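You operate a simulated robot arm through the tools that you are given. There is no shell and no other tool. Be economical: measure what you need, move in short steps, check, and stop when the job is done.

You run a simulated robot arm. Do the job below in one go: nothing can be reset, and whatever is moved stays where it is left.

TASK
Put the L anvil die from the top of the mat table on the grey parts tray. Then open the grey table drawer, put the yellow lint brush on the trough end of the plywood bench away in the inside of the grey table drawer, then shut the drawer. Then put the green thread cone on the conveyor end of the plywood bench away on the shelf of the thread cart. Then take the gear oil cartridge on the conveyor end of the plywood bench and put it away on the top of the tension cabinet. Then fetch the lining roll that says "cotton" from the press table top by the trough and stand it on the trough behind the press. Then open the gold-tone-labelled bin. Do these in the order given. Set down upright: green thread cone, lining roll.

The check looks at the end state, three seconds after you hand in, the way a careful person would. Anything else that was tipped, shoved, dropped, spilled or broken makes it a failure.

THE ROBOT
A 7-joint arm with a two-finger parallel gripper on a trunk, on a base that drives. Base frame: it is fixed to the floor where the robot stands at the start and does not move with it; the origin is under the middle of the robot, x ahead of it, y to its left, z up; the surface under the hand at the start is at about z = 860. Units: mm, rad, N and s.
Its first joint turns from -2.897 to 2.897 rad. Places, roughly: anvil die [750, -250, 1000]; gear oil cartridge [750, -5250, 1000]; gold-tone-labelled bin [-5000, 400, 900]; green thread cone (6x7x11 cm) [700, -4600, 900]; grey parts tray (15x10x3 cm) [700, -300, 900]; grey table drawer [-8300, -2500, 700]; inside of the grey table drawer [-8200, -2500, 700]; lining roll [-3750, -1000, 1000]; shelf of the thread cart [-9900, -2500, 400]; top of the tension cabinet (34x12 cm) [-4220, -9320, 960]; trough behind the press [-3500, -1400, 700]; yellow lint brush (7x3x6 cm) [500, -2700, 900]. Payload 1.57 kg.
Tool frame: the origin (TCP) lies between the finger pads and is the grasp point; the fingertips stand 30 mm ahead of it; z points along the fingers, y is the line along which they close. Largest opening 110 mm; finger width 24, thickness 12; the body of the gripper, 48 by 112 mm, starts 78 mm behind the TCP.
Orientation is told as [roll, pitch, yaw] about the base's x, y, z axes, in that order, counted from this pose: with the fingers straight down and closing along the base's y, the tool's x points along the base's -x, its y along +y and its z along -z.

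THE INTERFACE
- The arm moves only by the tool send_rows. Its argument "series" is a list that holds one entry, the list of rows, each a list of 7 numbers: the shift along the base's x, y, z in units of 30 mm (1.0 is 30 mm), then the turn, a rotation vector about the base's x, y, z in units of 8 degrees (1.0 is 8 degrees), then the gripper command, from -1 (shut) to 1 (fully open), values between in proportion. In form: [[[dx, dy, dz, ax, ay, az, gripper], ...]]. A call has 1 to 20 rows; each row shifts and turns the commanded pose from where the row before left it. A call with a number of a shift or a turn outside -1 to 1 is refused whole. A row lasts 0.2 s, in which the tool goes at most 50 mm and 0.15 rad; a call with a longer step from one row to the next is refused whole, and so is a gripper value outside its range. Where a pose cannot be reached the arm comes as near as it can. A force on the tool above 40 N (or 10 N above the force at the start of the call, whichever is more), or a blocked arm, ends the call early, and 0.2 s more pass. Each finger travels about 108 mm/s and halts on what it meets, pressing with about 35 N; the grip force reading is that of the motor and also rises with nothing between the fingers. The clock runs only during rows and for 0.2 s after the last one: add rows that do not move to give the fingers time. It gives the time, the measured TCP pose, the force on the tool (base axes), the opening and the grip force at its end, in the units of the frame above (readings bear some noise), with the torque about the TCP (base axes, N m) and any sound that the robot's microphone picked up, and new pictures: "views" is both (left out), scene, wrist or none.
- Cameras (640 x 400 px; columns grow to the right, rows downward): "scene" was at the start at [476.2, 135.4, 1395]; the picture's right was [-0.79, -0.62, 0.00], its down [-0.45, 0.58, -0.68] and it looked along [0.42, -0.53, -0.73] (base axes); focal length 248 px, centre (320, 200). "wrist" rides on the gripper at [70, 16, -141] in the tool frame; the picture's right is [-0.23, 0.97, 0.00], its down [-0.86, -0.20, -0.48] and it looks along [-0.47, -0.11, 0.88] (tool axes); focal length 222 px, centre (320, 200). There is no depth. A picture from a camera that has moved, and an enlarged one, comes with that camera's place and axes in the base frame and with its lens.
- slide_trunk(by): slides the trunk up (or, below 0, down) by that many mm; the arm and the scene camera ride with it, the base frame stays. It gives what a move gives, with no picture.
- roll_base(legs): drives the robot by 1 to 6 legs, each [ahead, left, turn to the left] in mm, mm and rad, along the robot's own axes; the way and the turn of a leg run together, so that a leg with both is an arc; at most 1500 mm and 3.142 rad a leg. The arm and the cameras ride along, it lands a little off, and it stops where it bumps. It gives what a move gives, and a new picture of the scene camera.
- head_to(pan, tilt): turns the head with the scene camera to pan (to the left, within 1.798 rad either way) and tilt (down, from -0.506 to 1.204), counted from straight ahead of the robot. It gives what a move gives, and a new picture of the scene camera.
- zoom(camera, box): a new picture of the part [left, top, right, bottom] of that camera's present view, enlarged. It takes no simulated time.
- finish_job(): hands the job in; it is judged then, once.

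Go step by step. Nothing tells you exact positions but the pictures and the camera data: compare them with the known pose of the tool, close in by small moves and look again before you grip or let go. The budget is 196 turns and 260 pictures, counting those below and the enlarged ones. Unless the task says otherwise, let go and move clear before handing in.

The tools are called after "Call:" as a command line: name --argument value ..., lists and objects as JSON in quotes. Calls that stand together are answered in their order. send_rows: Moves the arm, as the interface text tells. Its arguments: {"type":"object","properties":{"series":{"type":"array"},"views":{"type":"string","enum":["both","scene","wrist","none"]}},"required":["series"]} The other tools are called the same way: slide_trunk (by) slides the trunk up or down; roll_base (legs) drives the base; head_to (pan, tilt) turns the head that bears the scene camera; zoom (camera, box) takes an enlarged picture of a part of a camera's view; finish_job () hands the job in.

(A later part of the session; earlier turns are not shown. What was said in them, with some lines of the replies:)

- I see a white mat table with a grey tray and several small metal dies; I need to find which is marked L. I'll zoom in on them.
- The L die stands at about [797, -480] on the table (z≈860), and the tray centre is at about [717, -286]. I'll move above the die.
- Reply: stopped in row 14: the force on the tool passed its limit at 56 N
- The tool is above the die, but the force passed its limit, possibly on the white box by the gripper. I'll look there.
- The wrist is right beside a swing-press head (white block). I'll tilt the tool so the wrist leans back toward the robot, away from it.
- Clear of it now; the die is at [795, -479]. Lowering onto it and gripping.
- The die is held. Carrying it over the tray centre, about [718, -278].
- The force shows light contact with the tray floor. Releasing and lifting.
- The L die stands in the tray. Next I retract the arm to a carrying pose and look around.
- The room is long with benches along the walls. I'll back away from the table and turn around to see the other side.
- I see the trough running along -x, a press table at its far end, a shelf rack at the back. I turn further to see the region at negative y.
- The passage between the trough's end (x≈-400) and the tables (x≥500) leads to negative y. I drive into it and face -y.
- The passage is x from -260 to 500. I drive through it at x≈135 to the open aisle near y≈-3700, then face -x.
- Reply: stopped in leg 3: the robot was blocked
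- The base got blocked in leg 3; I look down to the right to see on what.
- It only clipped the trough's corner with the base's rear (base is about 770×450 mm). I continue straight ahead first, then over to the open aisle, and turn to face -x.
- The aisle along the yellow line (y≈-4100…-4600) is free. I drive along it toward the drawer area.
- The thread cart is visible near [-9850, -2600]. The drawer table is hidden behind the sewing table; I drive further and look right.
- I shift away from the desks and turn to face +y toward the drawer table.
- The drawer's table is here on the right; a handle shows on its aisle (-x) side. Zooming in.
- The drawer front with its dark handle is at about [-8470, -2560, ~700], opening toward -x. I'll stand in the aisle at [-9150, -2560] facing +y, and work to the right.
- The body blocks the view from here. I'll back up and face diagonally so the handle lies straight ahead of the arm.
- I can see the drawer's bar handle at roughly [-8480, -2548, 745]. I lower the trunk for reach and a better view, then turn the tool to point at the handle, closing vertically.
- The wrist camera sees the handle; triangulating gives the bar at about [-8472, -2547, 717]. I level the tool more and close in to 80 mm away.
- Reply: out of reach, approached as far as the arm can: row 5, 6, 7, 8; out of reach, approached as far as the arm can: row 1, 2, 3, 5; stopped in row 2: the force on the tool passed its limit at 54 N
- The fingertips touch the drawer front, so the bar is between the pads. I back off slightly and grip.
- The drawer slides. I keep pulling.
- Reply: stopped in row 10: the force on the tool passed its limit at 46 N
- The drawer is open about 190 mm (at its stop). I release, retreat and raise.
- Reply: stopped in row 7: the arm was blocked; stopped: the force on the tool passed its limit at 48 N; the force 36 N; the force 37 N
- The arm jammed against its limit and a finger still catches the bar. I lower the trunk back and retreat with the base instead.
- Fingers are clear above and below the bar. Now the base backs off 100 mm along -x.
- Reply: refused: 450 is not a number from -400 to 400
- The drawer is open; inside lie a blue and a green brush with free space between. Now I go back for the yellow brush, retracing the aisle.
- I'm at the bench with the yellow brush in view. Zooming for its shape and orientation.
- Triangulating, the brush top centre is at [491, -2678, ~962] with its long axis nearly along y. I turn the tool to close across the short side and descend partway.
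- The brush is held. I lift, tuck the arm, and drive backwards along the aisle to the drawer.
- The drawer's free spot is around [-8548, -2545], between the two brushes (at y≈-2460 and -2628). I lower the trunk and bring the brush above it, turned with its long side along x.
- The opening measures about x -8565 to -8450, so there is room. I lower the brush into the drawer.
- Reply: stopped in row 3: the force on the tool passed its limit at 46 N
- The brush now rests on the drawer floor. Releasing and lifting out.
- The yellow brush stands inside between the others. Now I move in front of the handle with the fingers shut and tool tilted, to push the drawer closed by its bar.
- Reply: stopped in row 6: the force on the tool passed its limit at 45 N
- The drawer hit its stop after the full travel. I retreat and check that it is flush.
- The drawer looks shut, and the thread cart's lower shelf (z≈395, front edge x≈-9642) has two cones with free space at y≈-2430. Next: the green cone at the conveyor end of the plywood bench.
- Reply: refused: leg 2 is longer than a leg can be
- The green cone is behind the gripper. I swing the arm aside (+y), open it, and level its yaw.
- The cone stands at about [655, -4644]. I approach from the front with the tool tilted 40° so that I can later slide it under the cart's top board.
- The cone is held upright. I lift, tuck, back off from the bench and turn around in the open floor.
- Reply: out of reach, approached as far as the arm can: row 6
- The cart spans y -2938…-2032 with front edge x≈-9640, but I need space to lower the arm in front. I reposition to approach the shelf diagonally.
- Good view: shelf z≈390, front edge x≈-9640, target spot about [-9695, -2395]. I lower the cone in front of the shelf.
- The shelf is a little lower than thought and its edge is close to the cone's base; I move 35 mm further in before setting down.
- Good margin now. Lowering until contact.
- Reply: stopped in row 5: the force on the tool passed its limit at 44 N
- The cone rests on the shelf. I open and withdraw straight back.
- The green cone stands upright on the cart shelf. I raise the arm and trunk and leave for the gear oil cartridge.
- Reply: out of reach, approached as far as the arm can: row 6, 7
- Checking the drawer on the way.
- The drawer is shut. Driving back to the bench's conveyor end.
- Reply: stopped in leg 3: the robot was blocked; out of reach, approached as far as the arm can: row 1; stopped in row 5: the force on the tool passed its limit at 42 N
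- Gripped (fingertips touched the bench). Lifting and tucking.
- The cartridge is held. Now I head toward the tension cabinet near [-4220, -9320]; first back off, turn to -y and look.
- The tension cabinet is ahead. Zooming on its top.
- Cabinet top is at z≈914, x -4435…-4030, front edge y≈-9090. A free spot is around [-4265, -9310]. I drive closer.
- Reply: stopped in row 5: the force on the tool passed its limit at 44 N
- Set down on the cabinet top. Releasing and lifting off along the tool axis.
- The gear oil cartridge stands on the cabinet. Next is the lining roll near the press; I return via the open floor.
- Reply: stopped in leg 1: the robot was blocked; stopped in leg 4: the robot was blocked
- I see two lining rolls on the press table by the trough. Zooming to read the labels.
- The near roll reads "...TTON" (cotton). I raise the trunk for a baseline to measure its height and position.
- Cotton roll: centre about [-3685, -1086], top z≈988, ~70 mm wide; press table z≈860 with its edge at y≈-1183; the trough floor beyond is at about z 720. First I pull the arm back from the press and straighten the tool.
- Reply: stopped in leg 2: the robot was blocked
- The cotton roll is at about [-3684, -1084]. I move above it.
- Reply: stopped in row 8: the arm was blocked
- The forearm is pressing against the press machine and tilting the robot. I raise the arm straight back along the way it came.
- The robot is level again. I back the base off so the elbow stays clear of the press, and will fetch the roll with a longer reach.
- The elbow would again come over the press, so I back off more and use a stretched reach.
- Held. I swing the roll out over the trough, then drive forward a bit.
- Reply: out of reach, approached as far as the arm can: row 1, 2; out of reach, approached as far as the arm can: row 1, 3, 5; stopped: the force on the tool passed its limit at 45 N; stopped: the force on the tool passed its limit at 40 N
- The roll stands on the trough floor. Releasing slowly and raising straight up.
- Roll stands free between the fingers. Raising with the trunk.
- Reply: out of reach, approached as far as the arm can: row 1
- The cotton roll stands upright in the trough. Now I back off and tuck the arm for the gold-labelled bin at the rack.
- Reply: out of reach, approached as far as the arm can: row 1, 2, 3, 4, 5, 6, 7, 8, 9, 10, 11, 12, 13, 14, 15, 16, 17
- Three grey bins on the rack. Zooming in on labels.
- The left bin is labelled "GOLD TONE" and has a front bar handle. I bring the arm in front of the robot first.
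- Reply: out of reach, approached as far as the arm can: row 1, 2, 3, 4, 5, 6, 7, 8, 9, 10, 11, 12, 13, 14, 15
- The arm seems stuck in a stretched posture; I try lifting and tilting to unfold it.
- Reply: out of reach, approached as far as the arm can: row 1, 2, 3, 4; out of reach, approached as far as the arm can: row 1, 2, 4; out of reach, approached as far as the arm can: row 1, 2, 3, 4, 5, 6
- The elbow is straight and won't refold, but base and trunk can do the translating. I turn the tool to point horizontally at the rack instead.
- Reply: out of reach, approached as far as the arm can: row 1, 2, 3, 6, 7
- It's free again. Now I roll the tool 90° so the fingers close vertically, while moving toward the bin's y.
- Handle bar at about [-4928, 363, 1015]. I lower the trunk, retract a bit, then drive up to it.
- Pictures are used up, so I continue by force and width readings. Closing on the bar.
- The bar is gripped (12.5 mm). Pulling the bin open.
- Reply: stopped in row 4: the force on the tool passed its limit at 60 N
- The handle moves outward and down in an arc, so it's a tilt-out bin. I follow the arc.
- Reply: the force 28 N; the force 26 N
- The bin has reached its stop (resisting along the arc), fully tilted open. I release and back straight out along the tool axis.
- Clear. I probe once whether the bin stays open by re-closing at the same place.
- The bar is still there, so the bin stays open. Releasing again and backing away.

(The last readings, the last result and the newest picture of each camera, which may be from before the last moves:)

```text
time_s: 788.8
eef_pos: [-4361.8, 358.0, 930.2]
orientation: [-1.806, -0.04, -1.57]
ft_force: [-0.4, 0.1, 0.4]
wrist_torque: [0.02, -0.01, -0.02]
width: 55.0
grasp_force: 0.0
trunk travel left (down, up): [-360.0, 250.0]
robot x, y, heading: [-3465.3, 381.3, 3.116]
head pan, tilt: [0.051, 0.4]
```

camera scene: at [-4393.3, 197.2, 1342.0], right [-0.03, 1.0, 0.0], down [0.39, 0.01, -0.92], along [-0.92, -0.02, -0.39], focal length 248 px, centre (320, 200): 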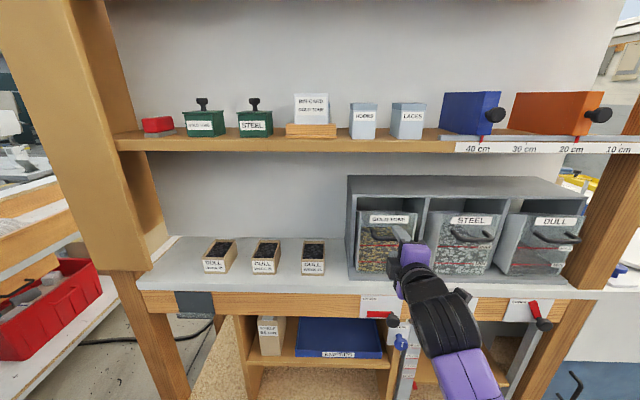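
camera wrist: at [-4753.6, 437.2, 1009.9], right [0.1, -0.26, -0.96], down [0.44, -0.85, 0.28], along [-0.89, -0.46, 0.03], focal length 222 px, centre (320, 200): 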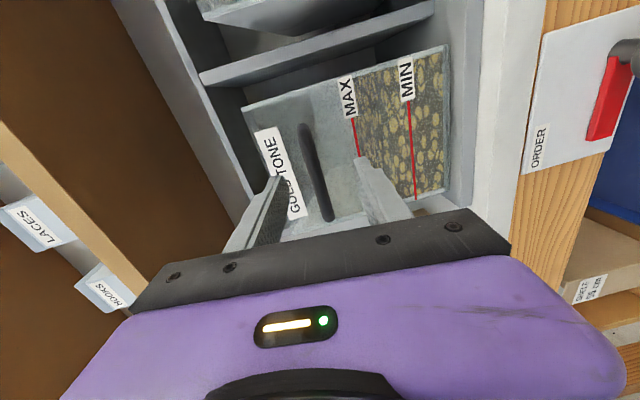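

All six parts are done and the robot is clear, so I hand in.

Call:
finish_job

```text
The job is handed in.
```

I did all six parts in the order given and handed the job in; I don't know the verdict.

- **Anvil die:** the L die stands in the grey parts tray.
- **Lint brush:** the yellow brush is standing inside the grey table drawer, and the drawer is shut.
- **Thread cone:** the green cone stands upright on the thread cart's lower shelf.
- **Gear oil cartridge:** it stands on the top of the tension cabinet.
- **Lining roll:** the roll labelled "cotton" stands upright in the trough behind the press.
- **Gold-tone bin:** it is tilted open to its stop. I ran out of pictures before opening it, so I confirmed this by feel only: the handle was still in the open position when I gripped it again.

There were some bumps along the way:

- The wrist touched the swing-press head on the mat table at the start.
- The forearm pressed on the press machine by the trough hard enough to tilt the robot briefly.
- The base bumped the trough's end, the plywood bench twice, the press table, and once something while turning beside the mat table.

Nothing looked moved or tipped in the pictures I took, but I did not go back to re-check the swing-press head, the mat table or the bench afterwards.
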